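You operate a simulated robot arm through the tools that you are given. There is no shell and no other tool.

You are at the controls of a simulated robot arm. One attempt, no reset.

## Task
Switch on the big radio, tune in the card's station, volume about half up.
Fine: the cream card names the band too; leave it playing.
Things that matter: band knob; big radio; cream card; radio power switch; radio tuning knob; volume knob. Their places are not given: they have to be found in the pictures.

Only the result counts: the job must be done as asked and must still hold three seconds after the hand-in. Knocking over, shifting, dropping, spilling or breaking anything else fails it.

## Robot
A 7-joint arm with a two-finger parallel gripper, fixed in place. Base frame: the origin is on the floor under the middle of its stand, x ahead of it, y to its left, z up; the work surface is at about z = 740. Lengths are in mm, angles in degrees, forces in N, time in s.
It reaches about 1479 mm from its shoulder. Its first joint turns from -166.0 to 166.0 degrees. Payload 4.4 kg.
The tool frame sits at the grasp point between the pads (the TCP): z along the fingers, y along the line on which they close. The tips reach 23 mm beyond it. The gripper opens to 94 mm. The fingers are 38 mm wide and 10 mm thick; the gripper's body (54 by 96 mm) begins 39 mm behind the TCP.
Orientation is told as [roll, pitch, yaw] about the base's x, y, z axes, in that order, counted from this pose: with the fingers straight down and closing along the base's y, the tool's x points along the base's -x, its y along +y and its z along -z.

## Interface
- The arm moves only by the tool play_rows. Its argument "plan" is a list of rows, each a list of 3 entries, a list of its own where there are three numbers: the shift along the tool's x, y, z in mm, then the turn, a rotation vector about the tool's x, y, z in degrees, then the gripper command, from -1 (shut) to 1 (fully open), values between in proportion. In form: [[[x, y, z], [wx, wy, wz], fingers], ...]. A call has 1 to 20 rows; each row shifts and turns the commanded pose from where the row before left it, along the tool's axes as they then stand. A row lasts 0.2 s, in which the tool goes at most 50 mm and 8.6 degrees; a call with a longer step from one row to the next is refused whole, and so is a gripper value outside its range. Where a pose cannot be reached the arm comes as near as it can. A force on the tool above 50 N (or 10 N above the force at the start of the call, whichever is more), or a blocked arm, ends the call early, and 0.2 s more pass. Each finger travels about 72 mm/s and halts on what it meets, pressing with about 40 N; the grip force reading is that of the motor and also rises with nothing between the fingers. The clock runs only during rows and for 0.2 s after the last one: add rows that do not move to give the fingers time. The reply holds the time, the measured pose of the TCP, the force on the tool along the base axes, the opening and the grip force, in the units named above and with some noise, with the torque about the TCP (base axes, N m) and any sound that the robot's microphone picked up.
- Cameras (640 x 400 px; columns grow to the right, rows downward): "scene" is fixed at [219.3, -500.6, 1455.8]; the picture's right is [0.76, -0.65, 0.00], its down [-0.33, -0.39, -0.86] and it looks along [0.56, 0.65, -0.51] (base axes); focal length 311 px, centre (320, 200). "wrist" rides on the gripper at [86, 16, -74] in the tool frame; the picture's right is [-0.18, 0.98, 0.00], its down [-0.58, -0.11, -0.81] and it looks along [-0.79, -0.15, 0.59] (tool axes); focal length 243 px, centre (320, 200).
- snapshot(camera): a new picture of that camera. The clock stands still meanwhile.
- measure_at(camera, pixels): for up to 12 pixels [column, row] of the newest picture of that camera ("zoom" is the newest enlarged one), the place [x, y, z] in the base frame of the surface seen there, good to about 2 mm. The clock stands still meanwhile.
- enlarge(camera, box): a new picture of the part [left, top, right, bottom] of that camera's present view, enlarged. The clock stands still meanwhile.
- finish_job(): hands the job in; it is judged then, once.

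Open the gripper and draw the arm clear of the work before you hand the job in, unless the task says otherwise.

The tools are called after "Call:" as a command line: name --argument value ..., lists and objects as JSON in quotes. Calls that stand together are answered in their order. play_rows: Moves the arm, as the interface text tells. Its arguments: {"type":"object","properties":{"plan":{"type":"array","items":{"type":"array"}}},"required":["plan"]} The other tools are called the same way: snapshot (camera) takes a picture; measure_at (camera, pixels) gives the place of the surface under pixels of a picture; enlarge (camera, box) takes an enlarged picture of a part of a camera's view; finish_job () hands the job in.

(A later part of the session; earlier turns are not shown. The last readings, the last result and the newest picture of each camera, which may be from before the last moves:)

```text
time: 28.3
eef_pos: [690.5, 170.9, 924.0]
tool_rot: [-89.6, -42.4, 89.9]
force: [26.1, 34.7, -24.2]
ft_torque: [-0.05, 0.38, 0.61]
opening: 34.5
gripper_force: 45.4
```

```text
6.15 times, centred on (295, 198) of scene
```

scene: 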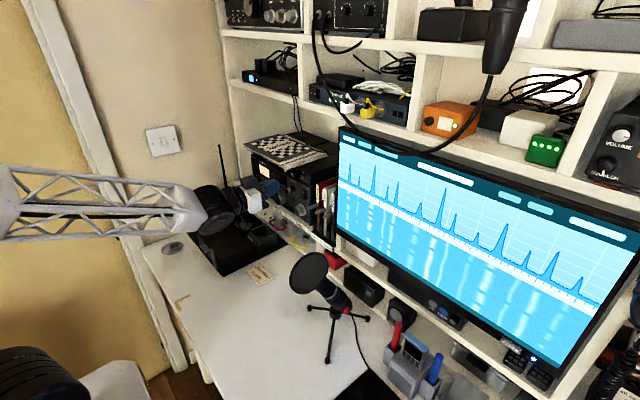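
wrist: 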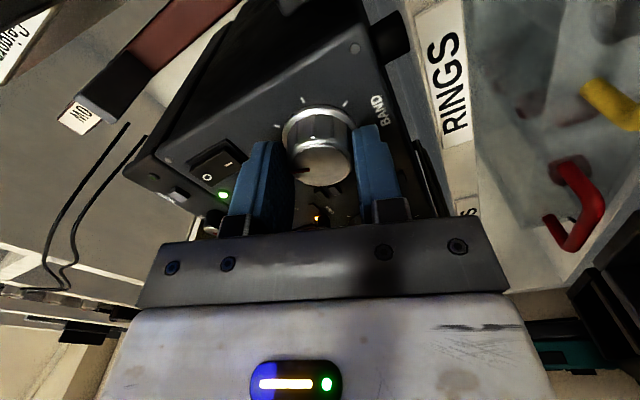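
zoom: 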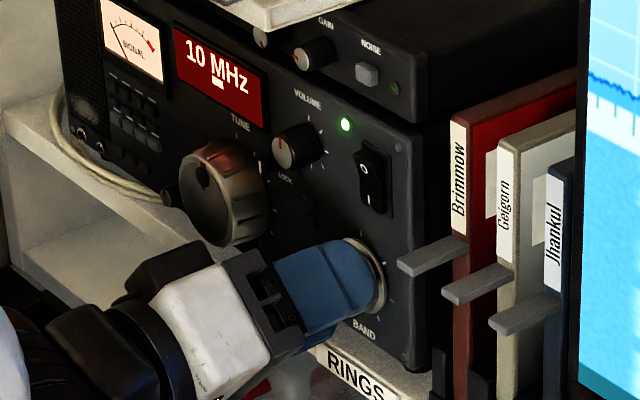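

The display now shows "10 MHz" after ~47°. The side force has grown to ~49 N, so I release and re-grip to relax before continuing.

Call:
play_rows --plan '[[[0, 0, 0], [0, 0, 0], 0.0], [[0, 0, 0], [0, 0, 0], 0.0]]'

Call:
play_rows --plan '[[[0, 0, 0], [0, 0, 0], -1], [[0, 0, 0], [0, 0, 0], -1], [[0, 0, 0], [0, 0, 0], -1]]'

Call:
enlarge --camera "scene" --box '[265, 165, 325, 230]'

```text
time: 28.9
eef_pos: [690.0, 170.5, 926.2]
tool_rot: [-89.8, -42.6, 89.9]
force: [0.5, -0.1, -0.1]
ft_torque: [0.0, -0.03, 0.02]
opening: 47.1
gripper_force: 0.0
```

```text
time: 29.7
eef_pos: [689.8, 172.1, 924.4]
tool_rot: [-89.7, -42.5, 89.9]
force: [4.2, 24.0, -19.1]
ft_torque: [-0.04, 0.35, 0.73]
opening: 34.3
gripper_force: 45.0
```

```text
6.15 times, centred on (295, 198) of scene
```

zoom: 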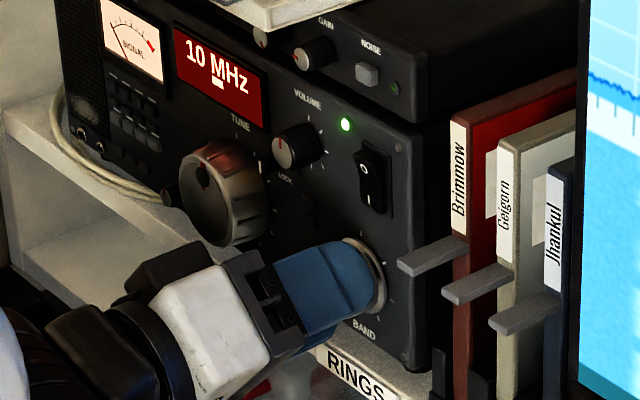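

Residual force is ~31 N along +tool y; I shift 1.2 mm that way and continue clockwise.

Call:
play_rows --plan '[[[0, 1.2, 0], [0, 0, 5], -1], [[0, 0, 0], [0, 0, 6], -1], [[0, 0, 0], [0, 0, 6], -1], [[0, 0, 0], [0, 0, 6], -1], [[0, 0, 0], [0, 0, 6], -1], [[0, 0, 0], [0, 0, 6], -1], [[0, 0, 0], [0, 0, 0], -1]]'

Call:
enlarge --camera "scene" --box '[265, 165, 325, 230]'

```text
time: 31.3
eef_pos: [690.3, 172.2, 923.7]
tool_rot: [-89.1, -77.6, 89.0]
force: [-11.3, -12.2, -14.2]
ft_torque: [0.04, 0.31, -0.34]
opening: 34.1
gripper_force: 44.8
```

```text
6.15 times, centred on (295, 198) of scene
```

zoom: 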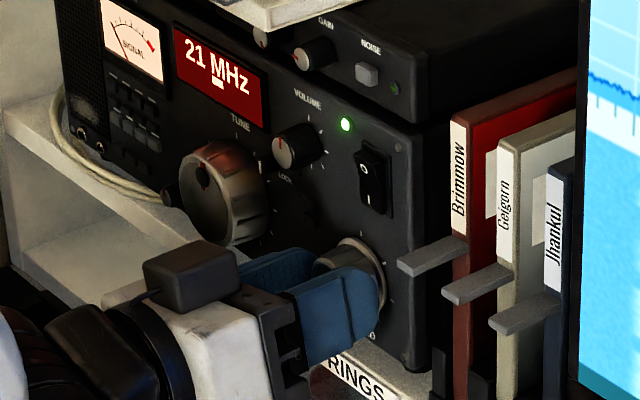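

The display shows "21 MHz" at about 78° of turn; the detent tick is at 90°. I turn another ~11° to sit on the tick, then release and check.

Call:
play_rows --plan '[[[0, 0, 0], [0, 0, 5.5], -1], [[0, 0, 0], [0, 0, 5.5], -1], [[0, 0, 0], [0, 0, 0], -1], [[0, 0, 0], [0, 0, 0], 0.0], [[0, 0, 0], [0, 0, 0], 0.0], [[0, 0, 0], [0, 0, 0], 0.0]]'

Call:
enlarge --camera "scene" --box '[265, 165, 325, 230]'

Call:
snapshot --camera "wrist"

```text
time: 32.7
eef_pos: [689.3, 171.5, 924.8]
tool_rot: [-84.3, -88.5, 84.3]
force: [0.0, -0.4, 0.4]
ft_torque: [0.0, -0.02, -0.01]
opening: 46.8
gripper_force: 0.2
```

```text
6.15 times, centred on (295, 198) of scene
```

zoom: 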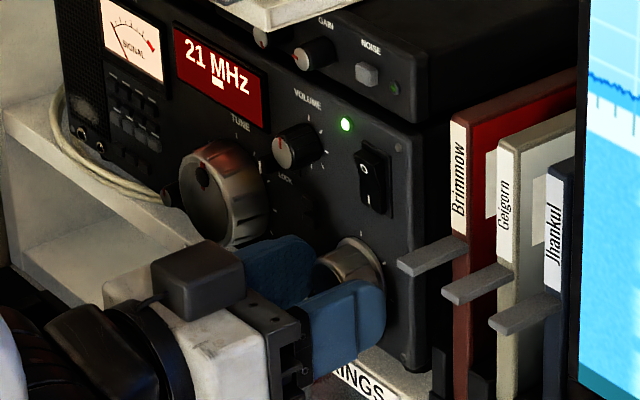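

```text
taken
```

wrist: 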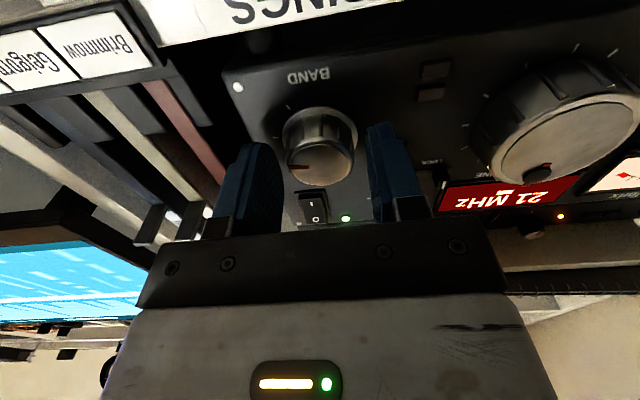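

Band is at 21 MHz, pointer to the right. I back off 60 mm and look at the tuning knob, lock and volume.

Call:
play_rows --plan '[[[0, 0, -20], [0, 0, 0], 0.0], [[0, 0, -40], [0, 0, 0], 0.0], [[0, 0, -30], [0, 0, 0], 0.0], [[0, 0, 0], [0, 0, 0], 0.0]]'

Call:
snapshot --camera "wrist"

Call:
enlarge --camera "scene" --box '[255, 165, 315, 220]'

```text
time: 33.7
eef_pos: [601.5, 172.0, 925.0]
tool_rot: [-83.4, -88.5, 83.4]
force: [0.4, 0.7, -0.1]
ft_torque: [-0.03, -0.04, 0.03]
opening: 46.8
gripper_force: 0.0
```

```text
taken
```

wrist: 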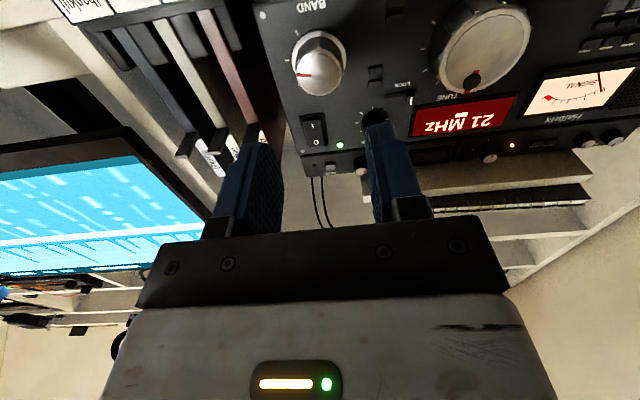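

```text
7.27 times, centred on (285, 192) of scene
```

zoom: 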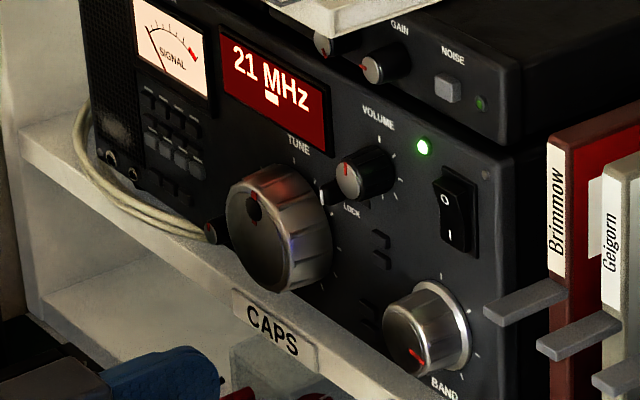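

I enlarge the band knob from both cameras to check the pointer against the ticks, and the lock/tune area.

Call:
enlarge --camera "wrist" --box '[275, 15, 365, 115]'

Call:
enlarge --camera "scene" --box '[295, 195, 325, 225]'

Call:
enlarge --camera "wrist" --box '[360, 0, 540, 140]'

Call:
enlarge --camera "scene" --box '[270, 165, 300, 195]'

```text
4.00 times, centred on (320, 65) of wrist
```

zoom: 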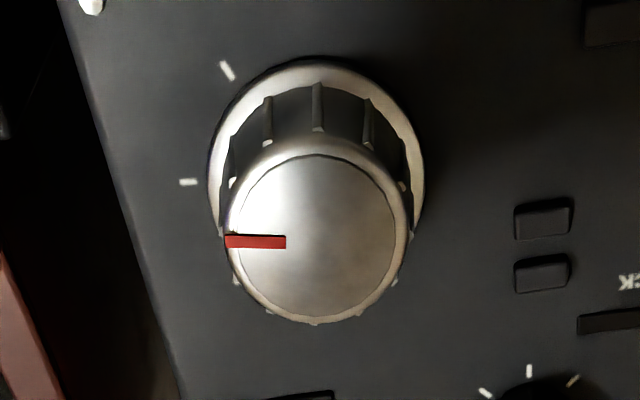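

```text
13.33 times, centred on (310, 210) of scene
```

zoom: 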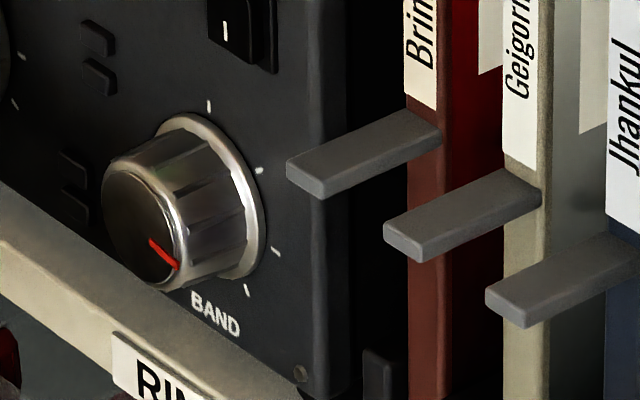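

```text
2.86 times, centred on (450, 70) of wrist
```

zoom: 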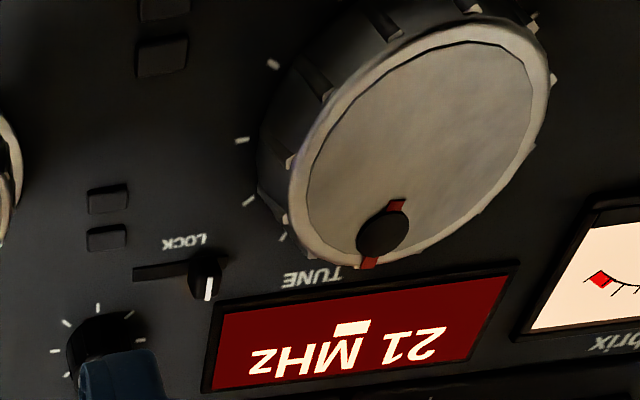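

```text
13.33 times, centred on (285, 180) of scene
```

zoom: 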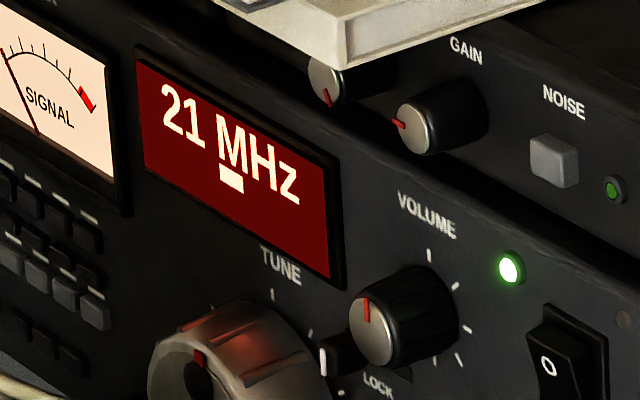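

Band pointer is on the right-hand (third) tick. Next I measure the tuning knob's rim from the wrist view.

Call:
enlarge --camera "wrist" --box '[420, 0, 550, 110]'

```text
3.64 times, centred on (485, 55) of wrist
```

zoom: 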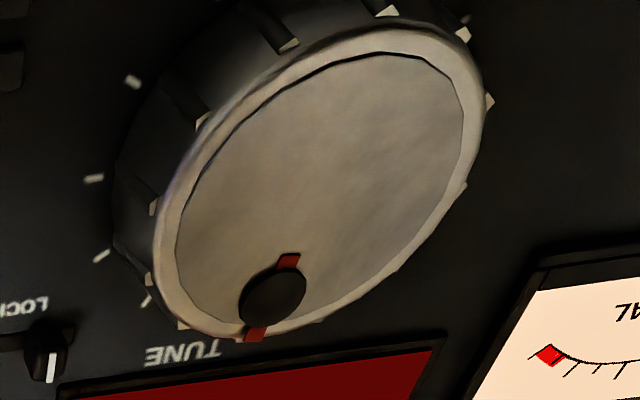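

Call:
measure_at --camera "zoom" --pixels '[[320, 190], [170, 240], [475, 110], [400, 50], [260, 320], [270, 298], [50, 345], [30, 330], [440, 200], [230, 110], [133, 82], [150, 298]]'

Call:
enlarge --camera "scene" --box '[270, 175, 310, 215]'

```text
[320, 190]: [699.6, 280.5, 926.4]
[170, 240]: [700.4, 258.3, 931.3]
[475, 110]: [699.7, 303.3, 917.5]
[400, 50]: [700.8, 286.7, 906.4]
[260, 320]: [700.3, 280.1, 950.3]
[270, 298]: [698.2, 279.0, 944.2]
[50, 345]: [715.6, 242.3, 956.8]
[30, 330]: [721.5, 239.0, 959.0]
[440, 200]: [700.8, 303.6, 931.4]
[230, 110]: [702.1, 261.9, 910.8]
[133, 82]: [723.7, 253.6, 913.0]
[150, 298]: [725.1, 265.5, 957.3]
```

```text
10.00 times, centred on (290, 195) of scene
```

zoom: 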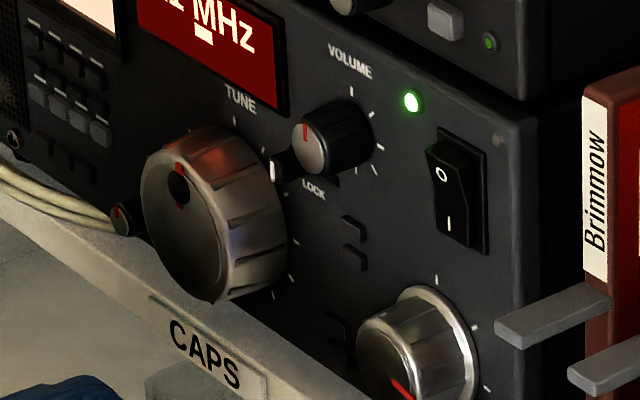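

I measure the tuning knob, lock lever and volume knob from the scene view too, for cross-checking.

Call:
measure_at --camera "zoom" --pixels '[[185, 228], [150, 200], [185, 165], [220, 260], [205, 290], [178, 188], [272, 170], [283, 160], [310, 150], [300, 140], [318, 170], [305, 130]]'

```text
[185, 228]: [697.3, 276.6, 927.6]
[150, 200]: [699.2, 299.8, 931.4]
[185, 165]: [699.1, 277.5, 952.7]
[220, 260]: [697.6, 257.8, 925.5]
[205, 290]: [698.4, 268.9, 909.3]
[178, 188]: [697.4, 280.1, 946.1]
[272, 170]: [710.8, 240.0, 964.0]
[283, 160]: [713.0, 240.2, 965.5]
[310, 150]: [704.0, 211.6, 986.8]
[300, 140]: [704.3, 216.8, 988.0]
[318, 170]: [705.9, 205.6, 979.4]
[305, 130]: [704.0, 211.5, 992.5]
```

Tune knob centre is about (279, 928), radius ≈25–28, front x≈698, with ticks every ~30° from straight up; I'll test whether it turns. I rotate the tool back −88° here in free space while opening to ~66 mm.

Call:
play_rows --plan '[[[0, 0, 0], [0, 0, -8], 0.4], [[0, 0, 0], [0, 0, -8], 0.4], [[0, 0, 0], [0, 0, -8], 0.4], [[0, 0, 0], [0, 0, -8], 0.4], [[0, 0, 0], [0, 0, -8], 0.4], [[0, 0, 0], [0, 0, -8], 0.4], [[0, 0, 0], [0, 0, -8], 0.4], [[0, 0, 0], [0, 0, -8], 0.4], [[0, 0, 0], [0, 0, -8], 0.4], [[0, 0, 0], [0, 0, -8], 0.4], [[0, 0, 0], [0, 0, -8], 0.4], [[0, 0, 0], [0, 0, 0], 0.4]]'

```text
time: 36.3
eef_pos: [600.7, 171.6, 924.9]
tool_rot: [-89.8, -0.5, 90.1]
force: [-0.4, 0.5, 0.4]
ft_torque: [-0.02, 0.0, 0.02]
opening: 65.6
gripper_force: 0.1
```

Orientation is right. I move left to y≈279, z≈928, and forward to x≈650, then check alignment.

Call:
play_rows --plan '[[[-36, -1, 0], [0, 0, 0], 0.4], [[-36, -1, 0], [0, 0, 0], 0.4], [[-35.4, -1, 0], [0, 0, 0], 0.4], [[0, 0, 40], [0, 0, 0], 0.4], [[0, 0, 0], [0, 0, 0], 0.4]]'

Call:
snapshot --camera "wrist"

Call:
enlarge --camera "scene" --box '[255, 165, 315, 230]'

```text
time: 37.5
eef_pos: [640.5, 278.5, 927.5]
tool_rot: [-89.9, -0.5, 90.0]
force: [0.4, 1.1, -0.3]
ft_torque: [0.0, 0.01, -0.01]
opening: 65.7
gripper_force: 0.1
```

```text
taken
```

wrist: 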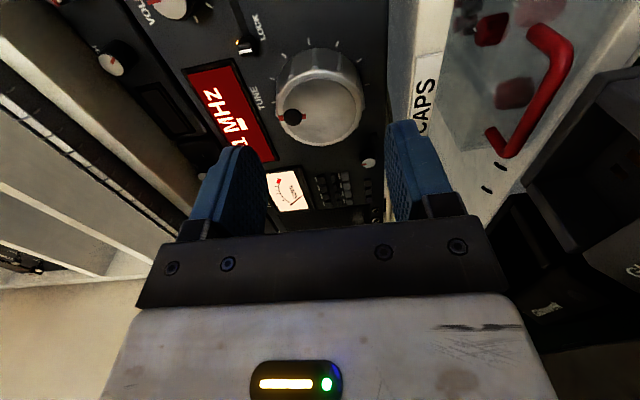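

```text
6.15 times, centred on (285, 198) of scene
```

zoom: 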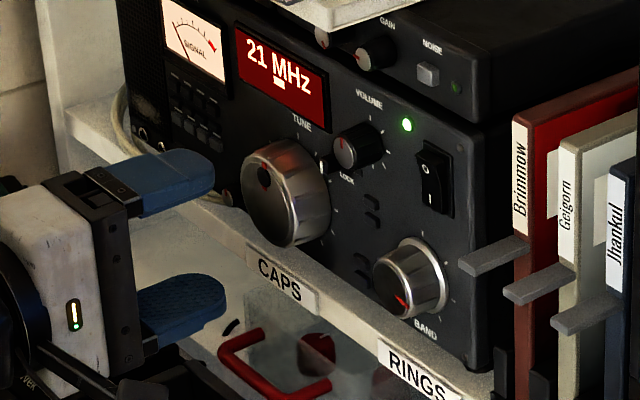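

I enlarge the wrist view of the tune knob and lock to refine the centre and see the lock lamp.

Call:
enlarge --camera "wrist" --box '[210, 0, 400, 160]'

```text
2.50 times, centred on (305, 80) of wrist
```

zoom: 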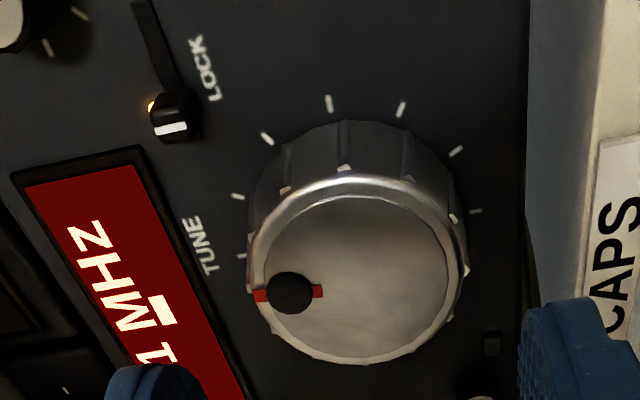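

Call:
measure_at --camera "zoom" --pixels '[[355, 278], [256, 290], [455, 270], [350, 190], [355, 355], [475, 211], [240, 255], [329, 103], [610, 220], [175, 110], [165, 60], [151, 20]]'

```text
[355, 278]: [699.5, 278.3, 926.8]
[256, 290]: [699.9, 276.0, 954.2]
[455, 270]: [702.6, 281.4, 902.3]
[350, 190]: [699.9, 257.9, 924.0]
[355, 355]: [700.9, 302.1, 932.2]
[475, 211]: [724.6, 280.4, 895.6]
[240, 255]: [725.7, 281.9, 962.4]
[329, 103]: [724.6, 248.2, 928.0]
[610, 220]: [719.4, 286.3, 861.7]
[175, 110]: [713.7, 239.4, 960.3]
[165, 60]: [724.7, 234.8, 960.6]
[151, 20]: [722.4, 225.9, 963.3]
```

Centre refined to (280.5, 928.3). I shift by 2 mm, advance 48 mm (tips at x≈712) and close on the tune knob.

Call:
play_rows --plan '[[[-2, -0.8, 16], [0, 0, 0], 0.4], [[0, 0, 16], [0, 0, 0], 0.4], [[0, 0, 10], [0, 0, 0], 0.4], [[0, 0, 6], [0, 0, 0], 0.4], [[0, 0, 0], [0, 0, 0], 0.4]]'

Call:
play_rows --plan '[[[0, 0, 0], [0, 0, 0], -1], [[0, 0, 0], [0, 0, 0], -1], [[0, 0, 0], [0, 0, 0], -1]]'

```text
time: 38.7
eef_pos: [687.9, 282.0, 928.1]
tool_rot: [-89.8, -0.5, 90.0]
force: [-0.4, 0.5, 0.0]
ft_torque: [-0.03, 0.02, 0.01]
opening: 65.9
gripper_force: 0.1
```

```text
time: 39.5
eef_pos: [688.7, 282.6, 929.5]
tool_rot: [-90.0, -0.6, 90.0]
force: [-0.6, -1.8, 7.1]
ft_torque: [0.03, -0.15, 0.03]
opening: 55.1
gripper_force: 45.3
```

Well centred grip (only 7 N). I turn clockwise by 8° and read torque and display to see whether the lock holds it.

Call:
play_rows --plan '[[[0, 0, 0], [0, 0, 4], -1], [[0, 0, 0], [0, 0, 4], -1], [[0, 0, 0], [0, 0, 0], -1]]'

Call:
enlarge --camera "scene" --box '[255, 160, 305, 220]'

Call:
enlarge --camera "wrist" --box '[210, 60, 420, 200]'

```text
time: 40.3
eef_pos: [688.9, 281.4, 930.0]
tool_rot: [-89.8, -8.7, 90.0]
force: [5.1, -2.7, 6.4]
ft_torque: [0.04, -0.41, -0.04]
opening: 55.4
gripper_force: 45.0
```

```text
6.67 times, centred on (280, 190) of scene
```

zoom: 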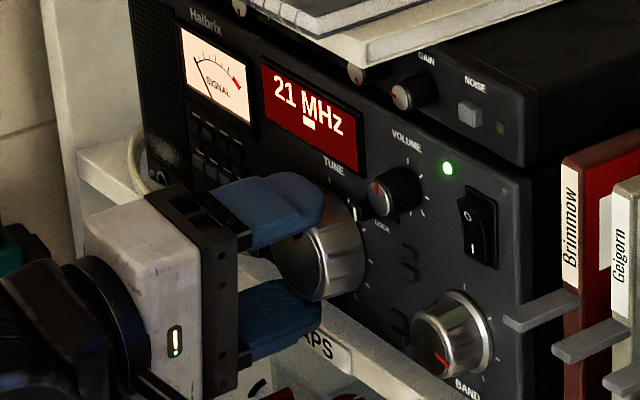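

```text
2.86 times, centred on (315, 130) of wrist
```

zoom: 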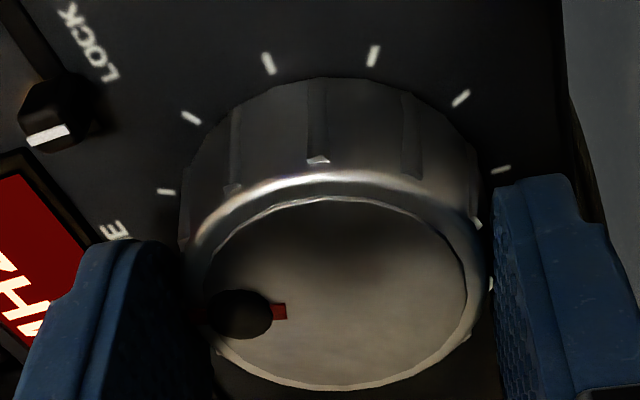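

Torque is tiny and the dimple keeps its place relative to the fingers, so the knob seems to follow. I turn 16° more and compare.

Call:
play_rows --plan '[[[0, 0, 0], [0, 0, 5.5], -1], [[0, 0, 0], [0, 0, 5.5], -1], [[0, 0, 0], [0, 0, 5.5], -1], [[0, 0, 0], [0, 0, 0], -1]]'

Call:
enlarge --camera "scene" --box '[255, 160, 305, 220]'

Call:
enlarge --camera "wrist" --box '[210, 60, 420, 200]'

```text
time: 41.3
eef_pos: [686.9, 281.9, 929.1]
tool_rot: [-89.7, -25.2, 90.0]
force: [18.5, 2.7, -4.4]
ft_torque: [0.02, 0.11, 0.29]
opening: 55.0
gripper_force: 45.2
```

```text
6.67 times, centred on (280, 190) of scene
```

zoom: 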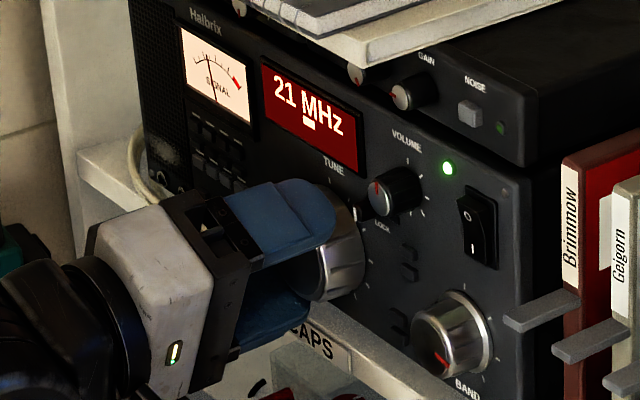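

```text
2.86 times, centred on (315, 130) of wrist
```

zoom: 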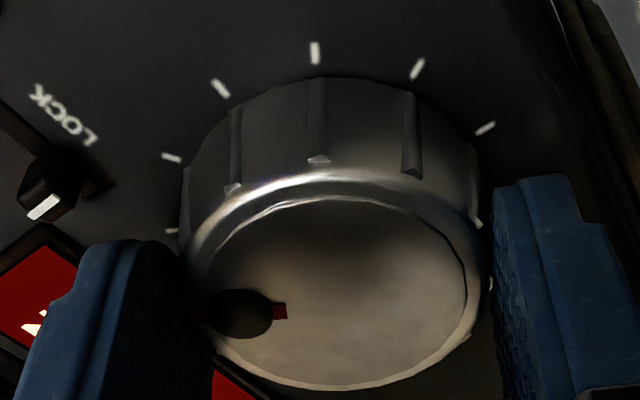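

The knob turns freely and the SIGNAL needle has begun to rise at ~25°. I continue in 8° steps watching the meter and display.

Call:
play_rows --plan '[[[0, 0, 0], [0, 0, 4], -1], [[0, 0, 0], [0, 0, 4], -1], [[0, 0, 0], [0, 0, 0], -1]]'

Call:
enlarge --camera "scene" --box '[260, 155, 300, 190]'

```text
time: 42.1
eef_pos: [688.0, 281.6, 929.2]
tool_rot: [-89.9, -33.1, 89.9]
force: [22.5, 17.3, -10.2]
ft_torque: [-0.02, 0.15, 0.36]
opening: 55.3
gripper_force: 44.8
```

```text
11.43 times, centred on (280, 172) of scene
```

zoom: 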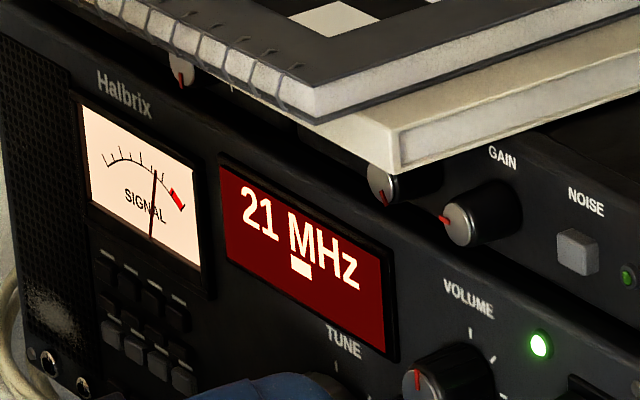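

The needle is now past mid-scale at ~33°. I continue with smaller steps of 4°.

Call:
play_rows --plan '[[[0, 0, 0], [0, 0, 4], -1], [[0, 0, 0], [0, 0, 0], -1]]'

Call:
enlarge --camera "scene" --box '[260, 155, 300, 190]'

```text
time: 42.7
eef_pos: [687.5, 280.3, 928.8]
tool_rot: [-89.9, -37.1, 90.0]
force: [14.9, 23.0, -9.8]
ft_torque: [-0.03, -0.13, 0.73]
opening: 54.8
gripper_force: 44.4
```

```text
11.43 times, centred on (280, 172) of scene
```

zoom: 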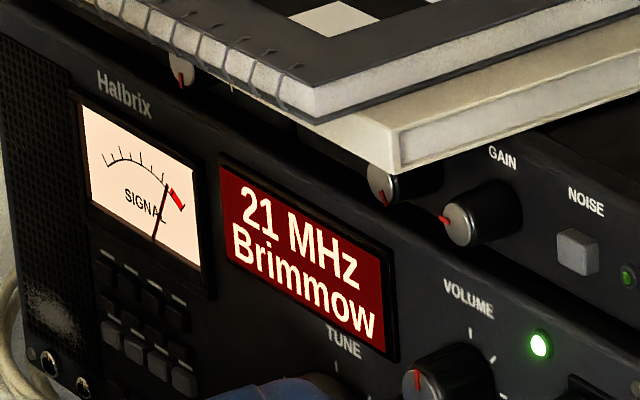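

The display shows "Brimmow" — the wrong station. I keep turning clockwise, shifting 0.8 mm along tool y to relieve the side force.

Call:
play_rows --plan '[[[0, 0.8, 0], [0, 0, 5], -1], [[0, 0, 0], [0, 0, 5], -1], [[0, 0, 0], [0, 0, 5], -1], [[0, 0, 0], [0, 0, 5], -1], [[0, 0, 0], [0, 0, 5], -1], [[0, 0, 0], [0, 0, 0], -1]]'

Call:
enlarge --camera "scene" --box '[260, 155, 300, 190]'

```text
time: 44.1
eef_pos: [687.8, 282.6, 927.9]
tool_rot: [-89.6, -62.1, 89.7]
force: [17.2, 19.1, -8.7]
ft_torque: [-0.05, 0.3, 0.39]
opening: 55.2
gripper_force: 44.9
```

```text
11.43 times, centred on (280, 172) of scene
```

zoom: 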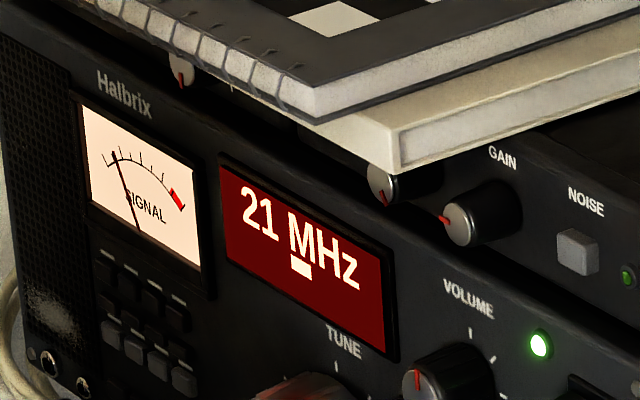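

Past Brimmow now (needle low, name gone) at ~62°. I continue clockwise.

Call:
play_rows --plan '[[[0, 0.4, 0], [0, 0, 5], -1], [[0, 0, 0], [0, 0, 5], -1], [[0, 0, 0], [0, 0, 5], -1], [[0, 0, 0], [0, 0, 0], -1]]'

Call:
enlarge --camera "scene" --box '[260, 155, 300, 190]'

```text
time: 45.1
eef_pos: [688.1, 282.6, 928.3]
tool_rot: [-89.2, -77.0, 89.3]
force: [-10.4, -5.3, -0.6]
ft_torque: [0.01, 0.19, -0.47]
opening: 55.2
gripper_force: 45.1
```

```text
11.43 times, centred on (280, 172) of scene
```

zoom: 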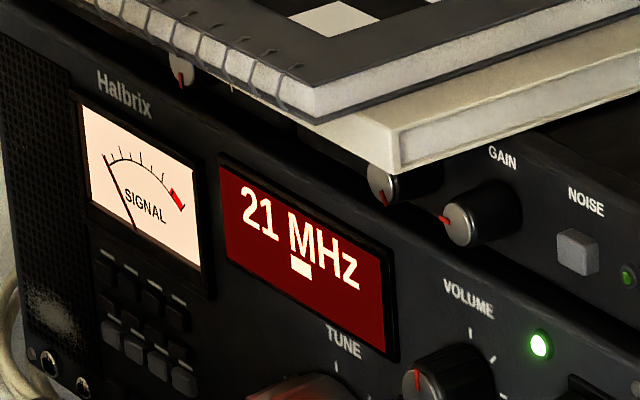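

Needle at minimum at ~77°. I go on clockwise another 15°.

Call:
play_rows --plan '[[[0, 0, 0], [0, 0, 5], -1], [[0, 0, 0], [0, 0, 5], -1], [[0, 0, 0], [0, 0, 5], -1], [[0, 0, 0], [0, 0, 0], -1]]'

Call:
enlarge --camera "scene" --box '[260, 155, 300, 190]'

```text
time: 46.1
eef_pos: [687.6, 282.4, 928.2]
tool_rot: [85.4, -88.0, -85.6]
force: [-33.9, -22.7, 7.2]
ft_torque: [0.05, -0.63, -0.84]
opening: 55.6
gripper_force: 44.7
```

```text
11.43 times, centred on (280, 172) of scene
```

zoom: 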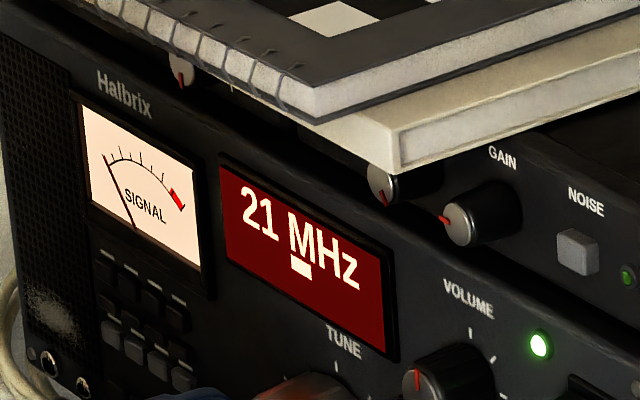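

No second station yet at ~92°, and the tool is near its neutral angle, so I release and back out 30 mm to wind the tool back for another grip.

Call:
play_rows --plan '[[[0, 0, 0], [0, 0, 0], 0.4], [[0, 0, 0], [0, 0, 0], 0.4], [[0, 0, 0], [0, 0, 0], 0.4], [[0, 0, -15], [0, 0, 0], 0.4], [[0, 0, -20], [0, 0, 0], 0.4], [[0, 0, 0], [0, 0, 0], 0.4]]'

Call:
enlarge --camera "scene" --box '[255, 160, 305, 220]'

```text
time: 47.5
eef_pos: [654.1, 282.8, 927.8]
tool_rot: [85.0, -88.0, -84.9]
force: [-1.0, 0.6, 0.8]
ft_torque: [0.0, -0.01, 0.01]
opening: 65.7
gripper_force: 0.0
```

```text
6.67 times, centred on (280, 190) of scene
```

zoom: 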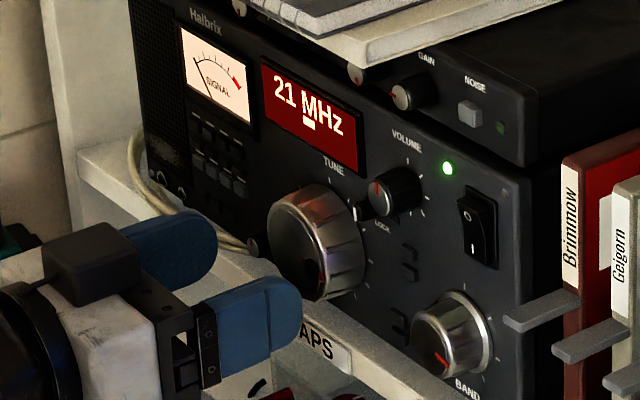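

The tune pointer now points to the right and stays there. I wind the tool back −92° in free space.

Call:
play_rows --plan '[[[0, 0, 0], [0, 0, -8.36], 0.4], [[0, 0, 0], [0, 0, -8.36], 0.4], [[0, 0, 0], [0, 0, -8.36], 0.4], [[0, 0, 0], [0, 0, -8.36], 0.4], [[0, 0, 0], [0, 0, -8.36], 0.4], [[0, 0, 0], [0, 0, -8.36], 0.4], [[0, 0, 0], [0, 0, -8.36], 0.4], [[0, 0, 0], [0, 0, -8.36], 0.4], [[0, 0, 0], [0, 0, -8.36], 0.4], [[0, 0, 0], [0, 0, -8.36], 0.4], [[0, 0, 0], [0, 0, -8.36], 0.4], [[0, 0, 0], [0, 0, 0], 0.4]]'

```text
time: 50.1
eef_pos: [653.3, 282.7, 930.0]
tool_rot: [-89.8, -0.1, 90.1]
force: [-0.6, -0.3, 1.0]
ft_torque: [0.03, -0.01, 0.02]
opening: 65.9
gripper_force: 0.1
```

Back at −90°. I re-centre by about 1 mm, go forward 35 mm and grip again.

Call:
play_rows --plan '[[[0.8, 0.6, 15], [0, 0, 0], 0.4], [[0, 0, 12], [0, 0, 0], 0.4], [[0, 0, 8], [0, 0, 0], 0.4], [[0, 0, 0], [0, 0, 0], 0.4], [[0, 0, 0], [0, 0, 0], -1], [[0, 0, 0], [0, 0, 0], -1], [[0, 0, 0], [0, 0, 0], -1]]'

```text
time: 51.7
eef_pos: [687.9, 281.1, 928.3]
tool_rot: [-89.9, 0.0, 90.1]
force: [-1.5, -1.2, 11.8]
ft_torque: [0.03, -0.24, 0.12]
opening: 55.2
gripper_force: 44.9
```

Good centred grip again. I turn clockwise 15° more (to ~107° on the dial) and check the display.

Call:
play_rows --plan '[[[0, 0, 0], [0, 0, 5], -1], [[0, 0, 0], [0, 0, 5], -1], [[0, 0, 0], [0, 0, 5], -1], [[0, 0, 0], [0, 0, 0], -1]]'

Call:
enlarge --camera "scene" --box '[260, 155, 300, 190]'

```text
time: 52.7
eef_pos: [688.8, 281.0, 928.6]
tool_rot: [-89.9, -15.2, 90.0]
force: [-17.1, -4.0, 30.4]
ft_torque: [0.01, -0.97, -0.03]
opening: 55.1
gripper_force: 44.3
```

```text
11.43 times, centred on (280, 172) of scene
```

zoom: 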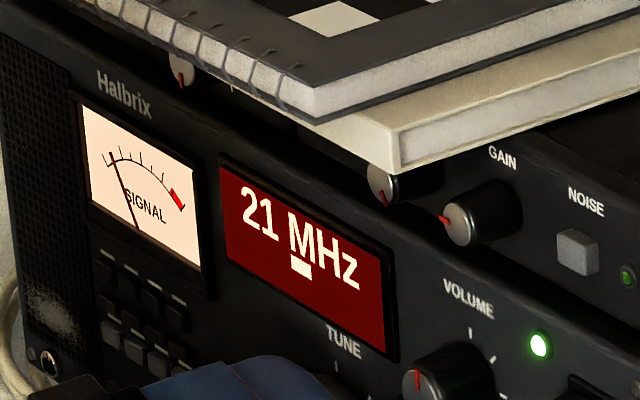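

The needle is rising slightly (tip at (112,155)). I nudge up 1 mm to relieve the force and turn 10° more.

Call:
play_rows --plan '[[[0, -1, 0], [0, 0, 5], -1], [[0, 0, 0], [0, 0, 5], -1], [[0, 0, 0], [0, 0, 0], -1]]'

Call:
enlarge --camera "scene" --box '[260, 155, 300, 190]'

```text
time: 53.5
eef_pos: [687.9, 280.5, 929.1]
tool_rot: [-89.8, -25.1, 90.0]
force: [1.9, 2.8, 19.0]
ft_torque: [0.01, -0.25, 0.14]
opening: 55.1
gripper_force: 44.9
```

```text
11.43 times, centred on (280, 172) of scene
```

zoom: 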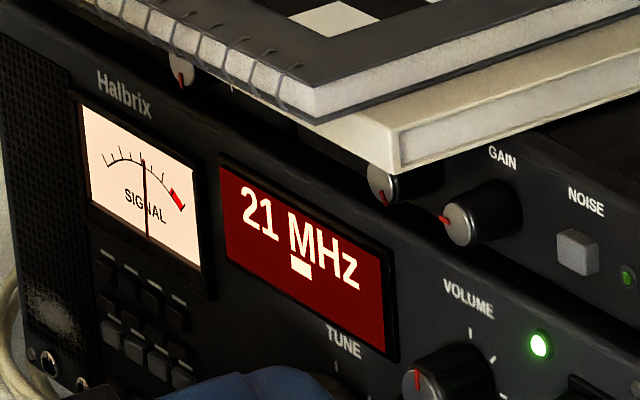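

Needle is at mid-scale now; a station is near. I turn in finer steps, 6° more.

Call:
play_rows --plan '[[[0, 0, 0], [0, 0, 3], -1], [[0, 0, 0], [0, 0, 3], -1], [[0, 0, 0], [0, 0, 0], -1]]'

Call:
enlarge --camera "scene" --box '[260, 155, 300, 190]'

```text
time: 54.3
eef_pos: [688.3, 280.8, 927.9]
tool_rot: [-89.9, -31.2, 89.9]
force: [1.5, -0.2, 8.6]
ft_torque: [0.01, -0.31, 0.23]
opening: 55.1
gripper_force: 44.8
```

```text
11.43 times, centred on (280, 172) of scene
```

zoom: 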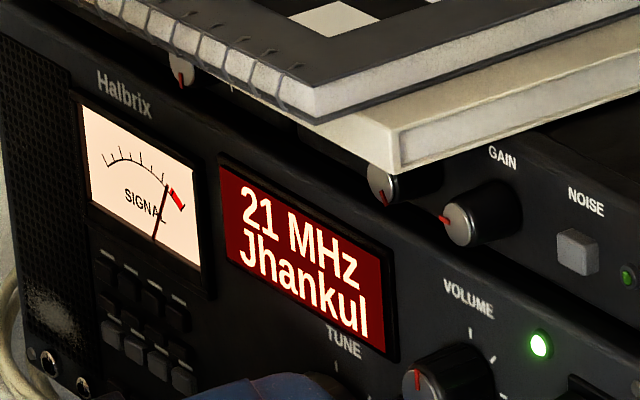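

The display reads "21 MHz Jhankul", with the needle at the red edge. I turn 3° further to find the peak for margin.

Call:
play_rows --plan '[[[0, 0, 0], [0, 0, 3], -1], [[0, 0, 0], [0, 0, 0], -1]]'

Call:
enlarge --camera "scene" --box '[260, 155, 300, 190]'

```text
time: 54.9
eef_pos: [688.0, 280.6, 928.2]
tool_rot: [-89.8, -34.1, 89.9]
force: [-9.8, -10.9, 6.7]
ft_torque: [0.0, -0.32, -0.2]
opening: 54.8
gripper_force: 45.2
```

```text
11.43 times, centred on (280, 172) of scene
```

zoom: 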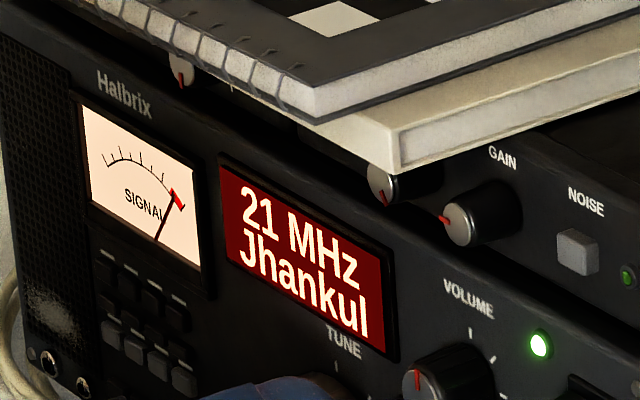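

The needle moved further into the red (tip ≈(176,190)). I try 2° more to see if it still climbs.

Call:
play_rows --plan '[[[0, 0, 0], [0, 0, 2], -1], [[0, 0, 0], [0, 0, 0], -1]]'

Call:
enlarge --camera "scene" --box '[260, 155, 300, 190]'

```text
time: 55.5
eef_pos: [688.4, 279.9, 928.8]
tool_rot: [-89.7, -36.1, 89.8]
force: [-4.4, -13.4, 1.1]
ft_torque: [-0.01, -0.09, -0.41]
opening: 54.8
gripper_force: 44.2
```

```text
11.43 times, centred on (280, 172) of scene
```

zoom: 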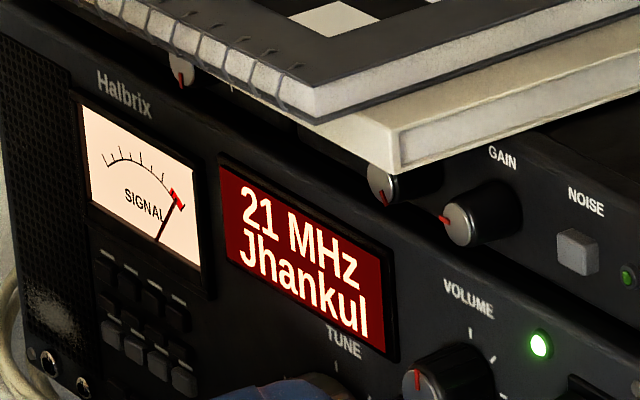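

Needle climbed a bit more (tip ≈(181,193)). One more 2° step to locate the top.

Call:
play_rows --plan '[[[0, 0, 0], [0, 0, 2], -1], [[0, 0, 0], [0, 0, 0], -1]]'

Call:
enlarge --camera "scene" --box '[260, 155, 300, 190]'

```text
time: 56.1
eef_pos: [687.9, 280.3, 928.4]
tool_rot: [-89.7, -38.1, 89.9]
force: [-10.3, -18.7, -5.4]
ft_torque: [0.0, -0.11, -0.25]
opening: 54.7
gripper_force: 45.1
```

```text
11.43 times, centred on (280, 172) of scene
```

zoom: 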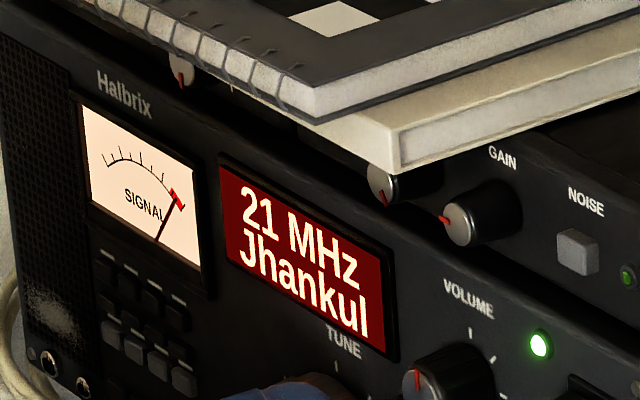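

Equal needle at 36° and 38°, so the peak is in between. I turn back 1°, release gently and back out 35 mm, then check the display.

Call:
play_rows --plan '[[[0, 0, 0], [0, 0, -1], -1], [[0, 0, 0], [0, 0, 0], -1], [[0, 0, 0], [0, 0, 0], 0.4], [[0, 0, 0], [0, 0, 0], 0.4], [[0, 0, 0], [0, 0, 0], 0.4], [[0, 0, -15], [0, 0, 0], 0.4], [[0, 0, -20], [0, 0, 0], 0.4], [[0, 0, -20], [0, 0, 0], 0.4], [[0, 0, 0], [0, 0, 0], 0.4]]'

Call:
enlarge --camera "scene" --box '[260, 155, 310, 215]'

Call:
snapshot --camera "wrist"

```text
time: 58.1
eef_pos: [633.2, 281.7, 928.9]
tool_rot: [-89.7, -37.1, 89.8]
force: [0.0, 0.2, 0.9]
ft_torque: [0.01, -0.01, -0.01]
opening: 65.6
gripper_force: 0.0
```

```text
6.67 times, centred on (285, 185) of scene
```

zoom: 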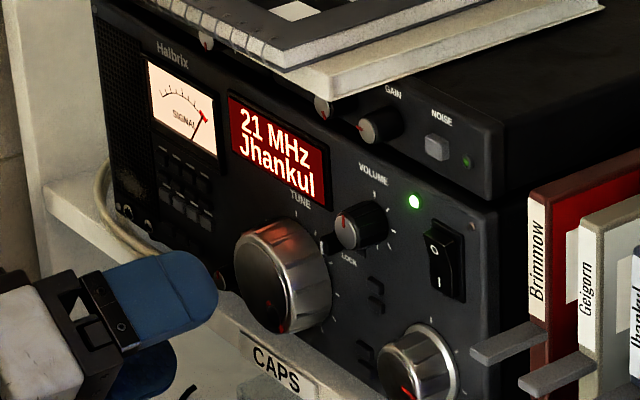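

```text
taken
```

wrist: 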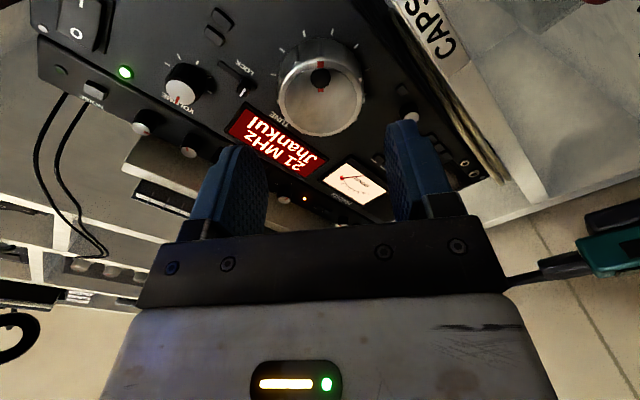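

Jhankul holds on the display with a strong signal. Now VOLUME: I turn the tool back to −90°, narrow the gripper to ~34 mm, and move in front of the volume knob near (y 208, z 987).

Call:
play_rows --plan '[[[0, 0, 0], [0, 0, -7.4], -0.28], [[0, 0, 0], [0, 0, -7.4], -0.28], [[0, 0, 0], [0, 0, -7.4], -0.28], [[0, 0, 0], [0, 0, -7.4], -0.28], [[0, 0, 0], [0, 0, -7.4], -0.28], [[25, -20, 0], [0, 0, 0], -0.28], [[25, -20, 0], [0, 0, 0], -0.28], [[24, -18, 0], [0, 0, 0], -0.28], [[0, 0, 0], [0, 0, 0], -0.28]]'

Call:
snapshot --camera "wrist"

```text
time: 60.1
eef_pos: [634.2, 205.4, 987.1]
tool_rot: [-89.8, -0.1, 90.1]
force: [-0.8, -0.6, 0.8]
ft_torque: [0.01, -0.04, -0.05]
opening: 34.0
gripper_force: 0.0
```

```text
taken
```

wrist: 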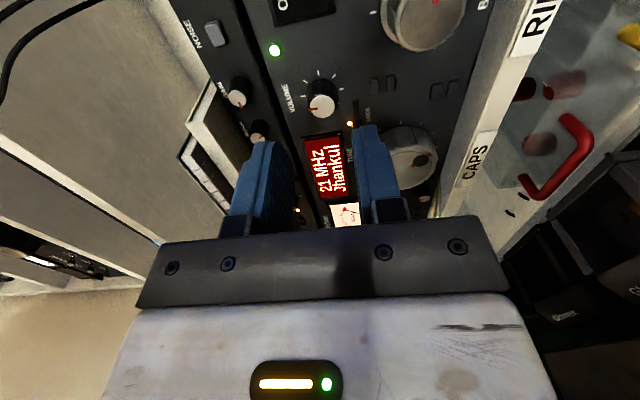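

The volume knob is at (321,103) between the finger lines. I enlarge it and measure its face and ticks.

Call:
enlarge --camera "wrist" --box '[280, 55, 380, 150]'

```text
4.21 times, centred on (330, 102) of wrist
```

zoom: 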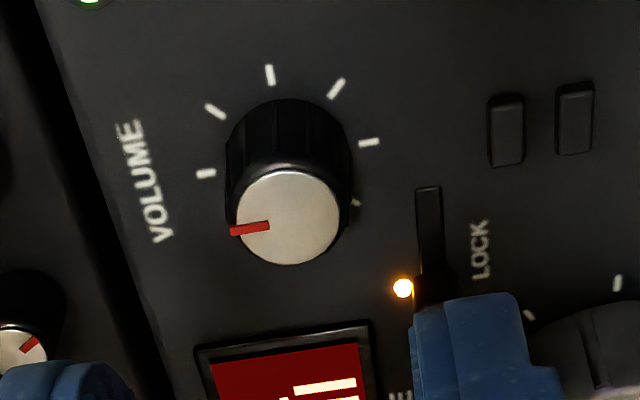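

Call:
measure_at --camera "zoom" --pixels '[[285, 218], [240, 215], [333, 215], [285, 175], [285, 260], [206, 173], [368, 142], [269, 75], [214, 110], [337, 88], [403, 288], [428, 230]]'

```text
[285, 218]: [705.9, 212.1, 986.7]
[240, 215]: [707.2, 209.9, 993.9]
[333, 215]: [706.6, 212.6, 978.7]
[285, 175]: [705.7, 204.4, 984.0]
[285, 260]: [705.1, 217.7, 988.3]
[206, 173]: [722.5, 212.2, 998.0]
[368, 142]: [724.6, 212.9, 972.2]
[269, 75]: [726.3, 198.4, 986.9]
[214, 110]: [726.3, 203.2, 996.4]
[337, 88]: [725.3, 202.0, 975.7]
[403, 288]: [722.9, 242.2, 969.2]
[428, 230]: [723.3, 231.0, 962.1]
```

Volume centre is about (212, 986), radius ≈10, lock lever ~31 mm away — clear. I shift, advance so the tips reach x≈716, and close.

Call:
play_rows --plan '[[[-6.6, 1, 0], [0, 0, 0], -0.28], [[0, 0, 20], [0, 0, 0], -0.28], [[0, 0, 20], [0, 0, 0], -0.28], [[0, 0, 12], [0, 0, 0], -0.28], [[0, 0, 6], [0, 0, 0], -0.28], [[0, 0, 0], [0, 0, 0], -0.28]]'

Call:
snapshot --camera "wrist"

Call:
enlarge --camera "scene" --box '[260, 155, 320, 215]'

```text
time: 61.5
eef_pos: [691.8, 214.5, 986.2]
tool_rot: [-89.7, -0.1, 90.0]
force: [-0.7, 0.0, 0.9]
ft_torque: [-0.04, -0.01, 0.01]
opening: 33.9
gripper_force: 0.0
```

```text
taken
```

wrist: 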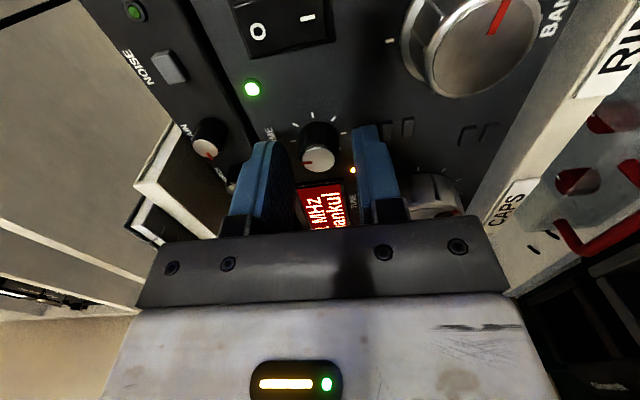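

```text
6.67 times, centred on (290, 185) of scene
```

zoom: 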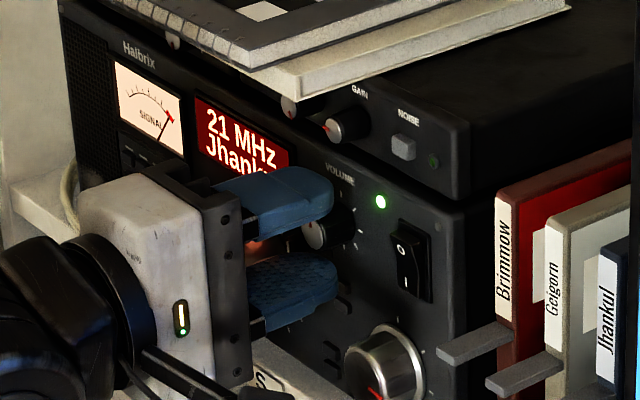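

Fingers straddle the volume knob. I close on it.

Call:
play_rows --plan '[[[0, 0, 0], [0, 0, 0], -1], [[0, 0, 0], [0, 0, 0], -1], [[0, 0, 0], [0, 0, 0], -1]]'

Call:
enlarge --camera "wrist" --box '[250, 100, 400, 220]'

```text
time: 62.3
eef_pos: [690.6, 214.3, 985.5]
tool_rot: [-89.8, -0.1, 90.1]
force: [0.0, -2.7, 8.5]
ft_torque: [-0.01, -0.22, -0.15]
opening: 19.7
gripper_force: 44.7
```

```text
3.33 times, centred on (325, 160) of wrist
```

zoom: 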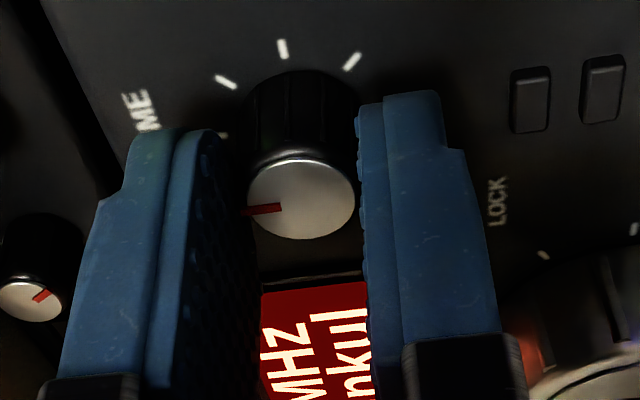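

Centred grip at 19.7 mm. I begin turning clockwise, with a 1.5 mm tool-x correction, 24° first.

Call:
play_rows --plan '[[[1.5, 0, 0], [0, 0, 6], -1], [[0, 0, 0], [0, 0, 6], -1], [[0, 0, 0], [0, 0, 6], -1], [[0, 0, 0], [0, 0, 6], -1], [[0, 0, 0], [0, 0, 0], -1]]'

Call:
enlarge --camera "wrist" --box '[250, 100, 400, 220]'

Call:
enlarge --camera "scene" --box '[260, 155, 320, 215]'

```text
time: 63.5
eef_pos: [692.5, 212.7, 985.9]
tool_rot: [-89.7, -24.1, 90.0]
force: [-4.0, 21.7, 9.2]
ft_torque: [0.0, -0.33, 0.69]
opening: 20.0
gripper_force: 45.3
```

```text
3.33 times, centred on (325, 160) of wrist
```

zoom: 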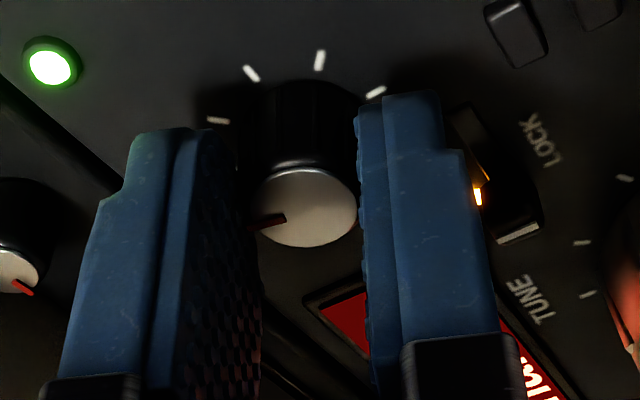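

```text
6.67 times, centred on (290, 185) of scene
```

zoom: 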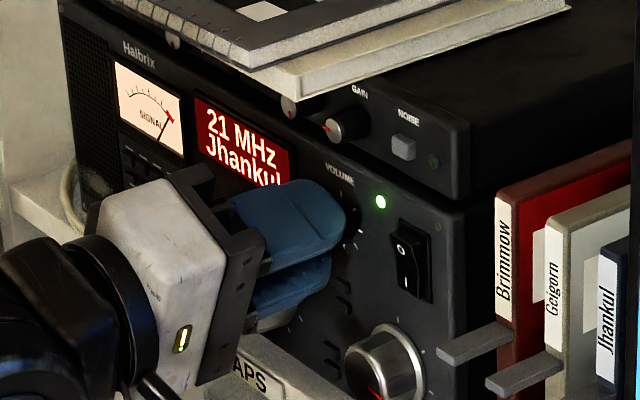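

The pointer follows the fingers; now at ~24°. I continue clockwise in steps, easing 0.8 mm against the side force.

Call:
play_rows --plan '[[[-0.8, 0, 0], [0, 0, 6], -1], [[0, 0, 0], [0, 0, 6], -1], [[0, 0, 0], [0, 0, 6], -1], [[0, 0, 0], [0, 0, 6], -1], [[0, 0, 0], [0, 0, 0], -1]]'

```text
time: 64.7
eef_pos: [691.6, 213.9, 986.2]
tool_rot: [-89.7, -48.2, 89.6]
force: [20.0, -10.9, -6.3]
ft_torque: [0.01, -0.17, -0.03]
opening: 19.5
gripper_force: 44.9
```

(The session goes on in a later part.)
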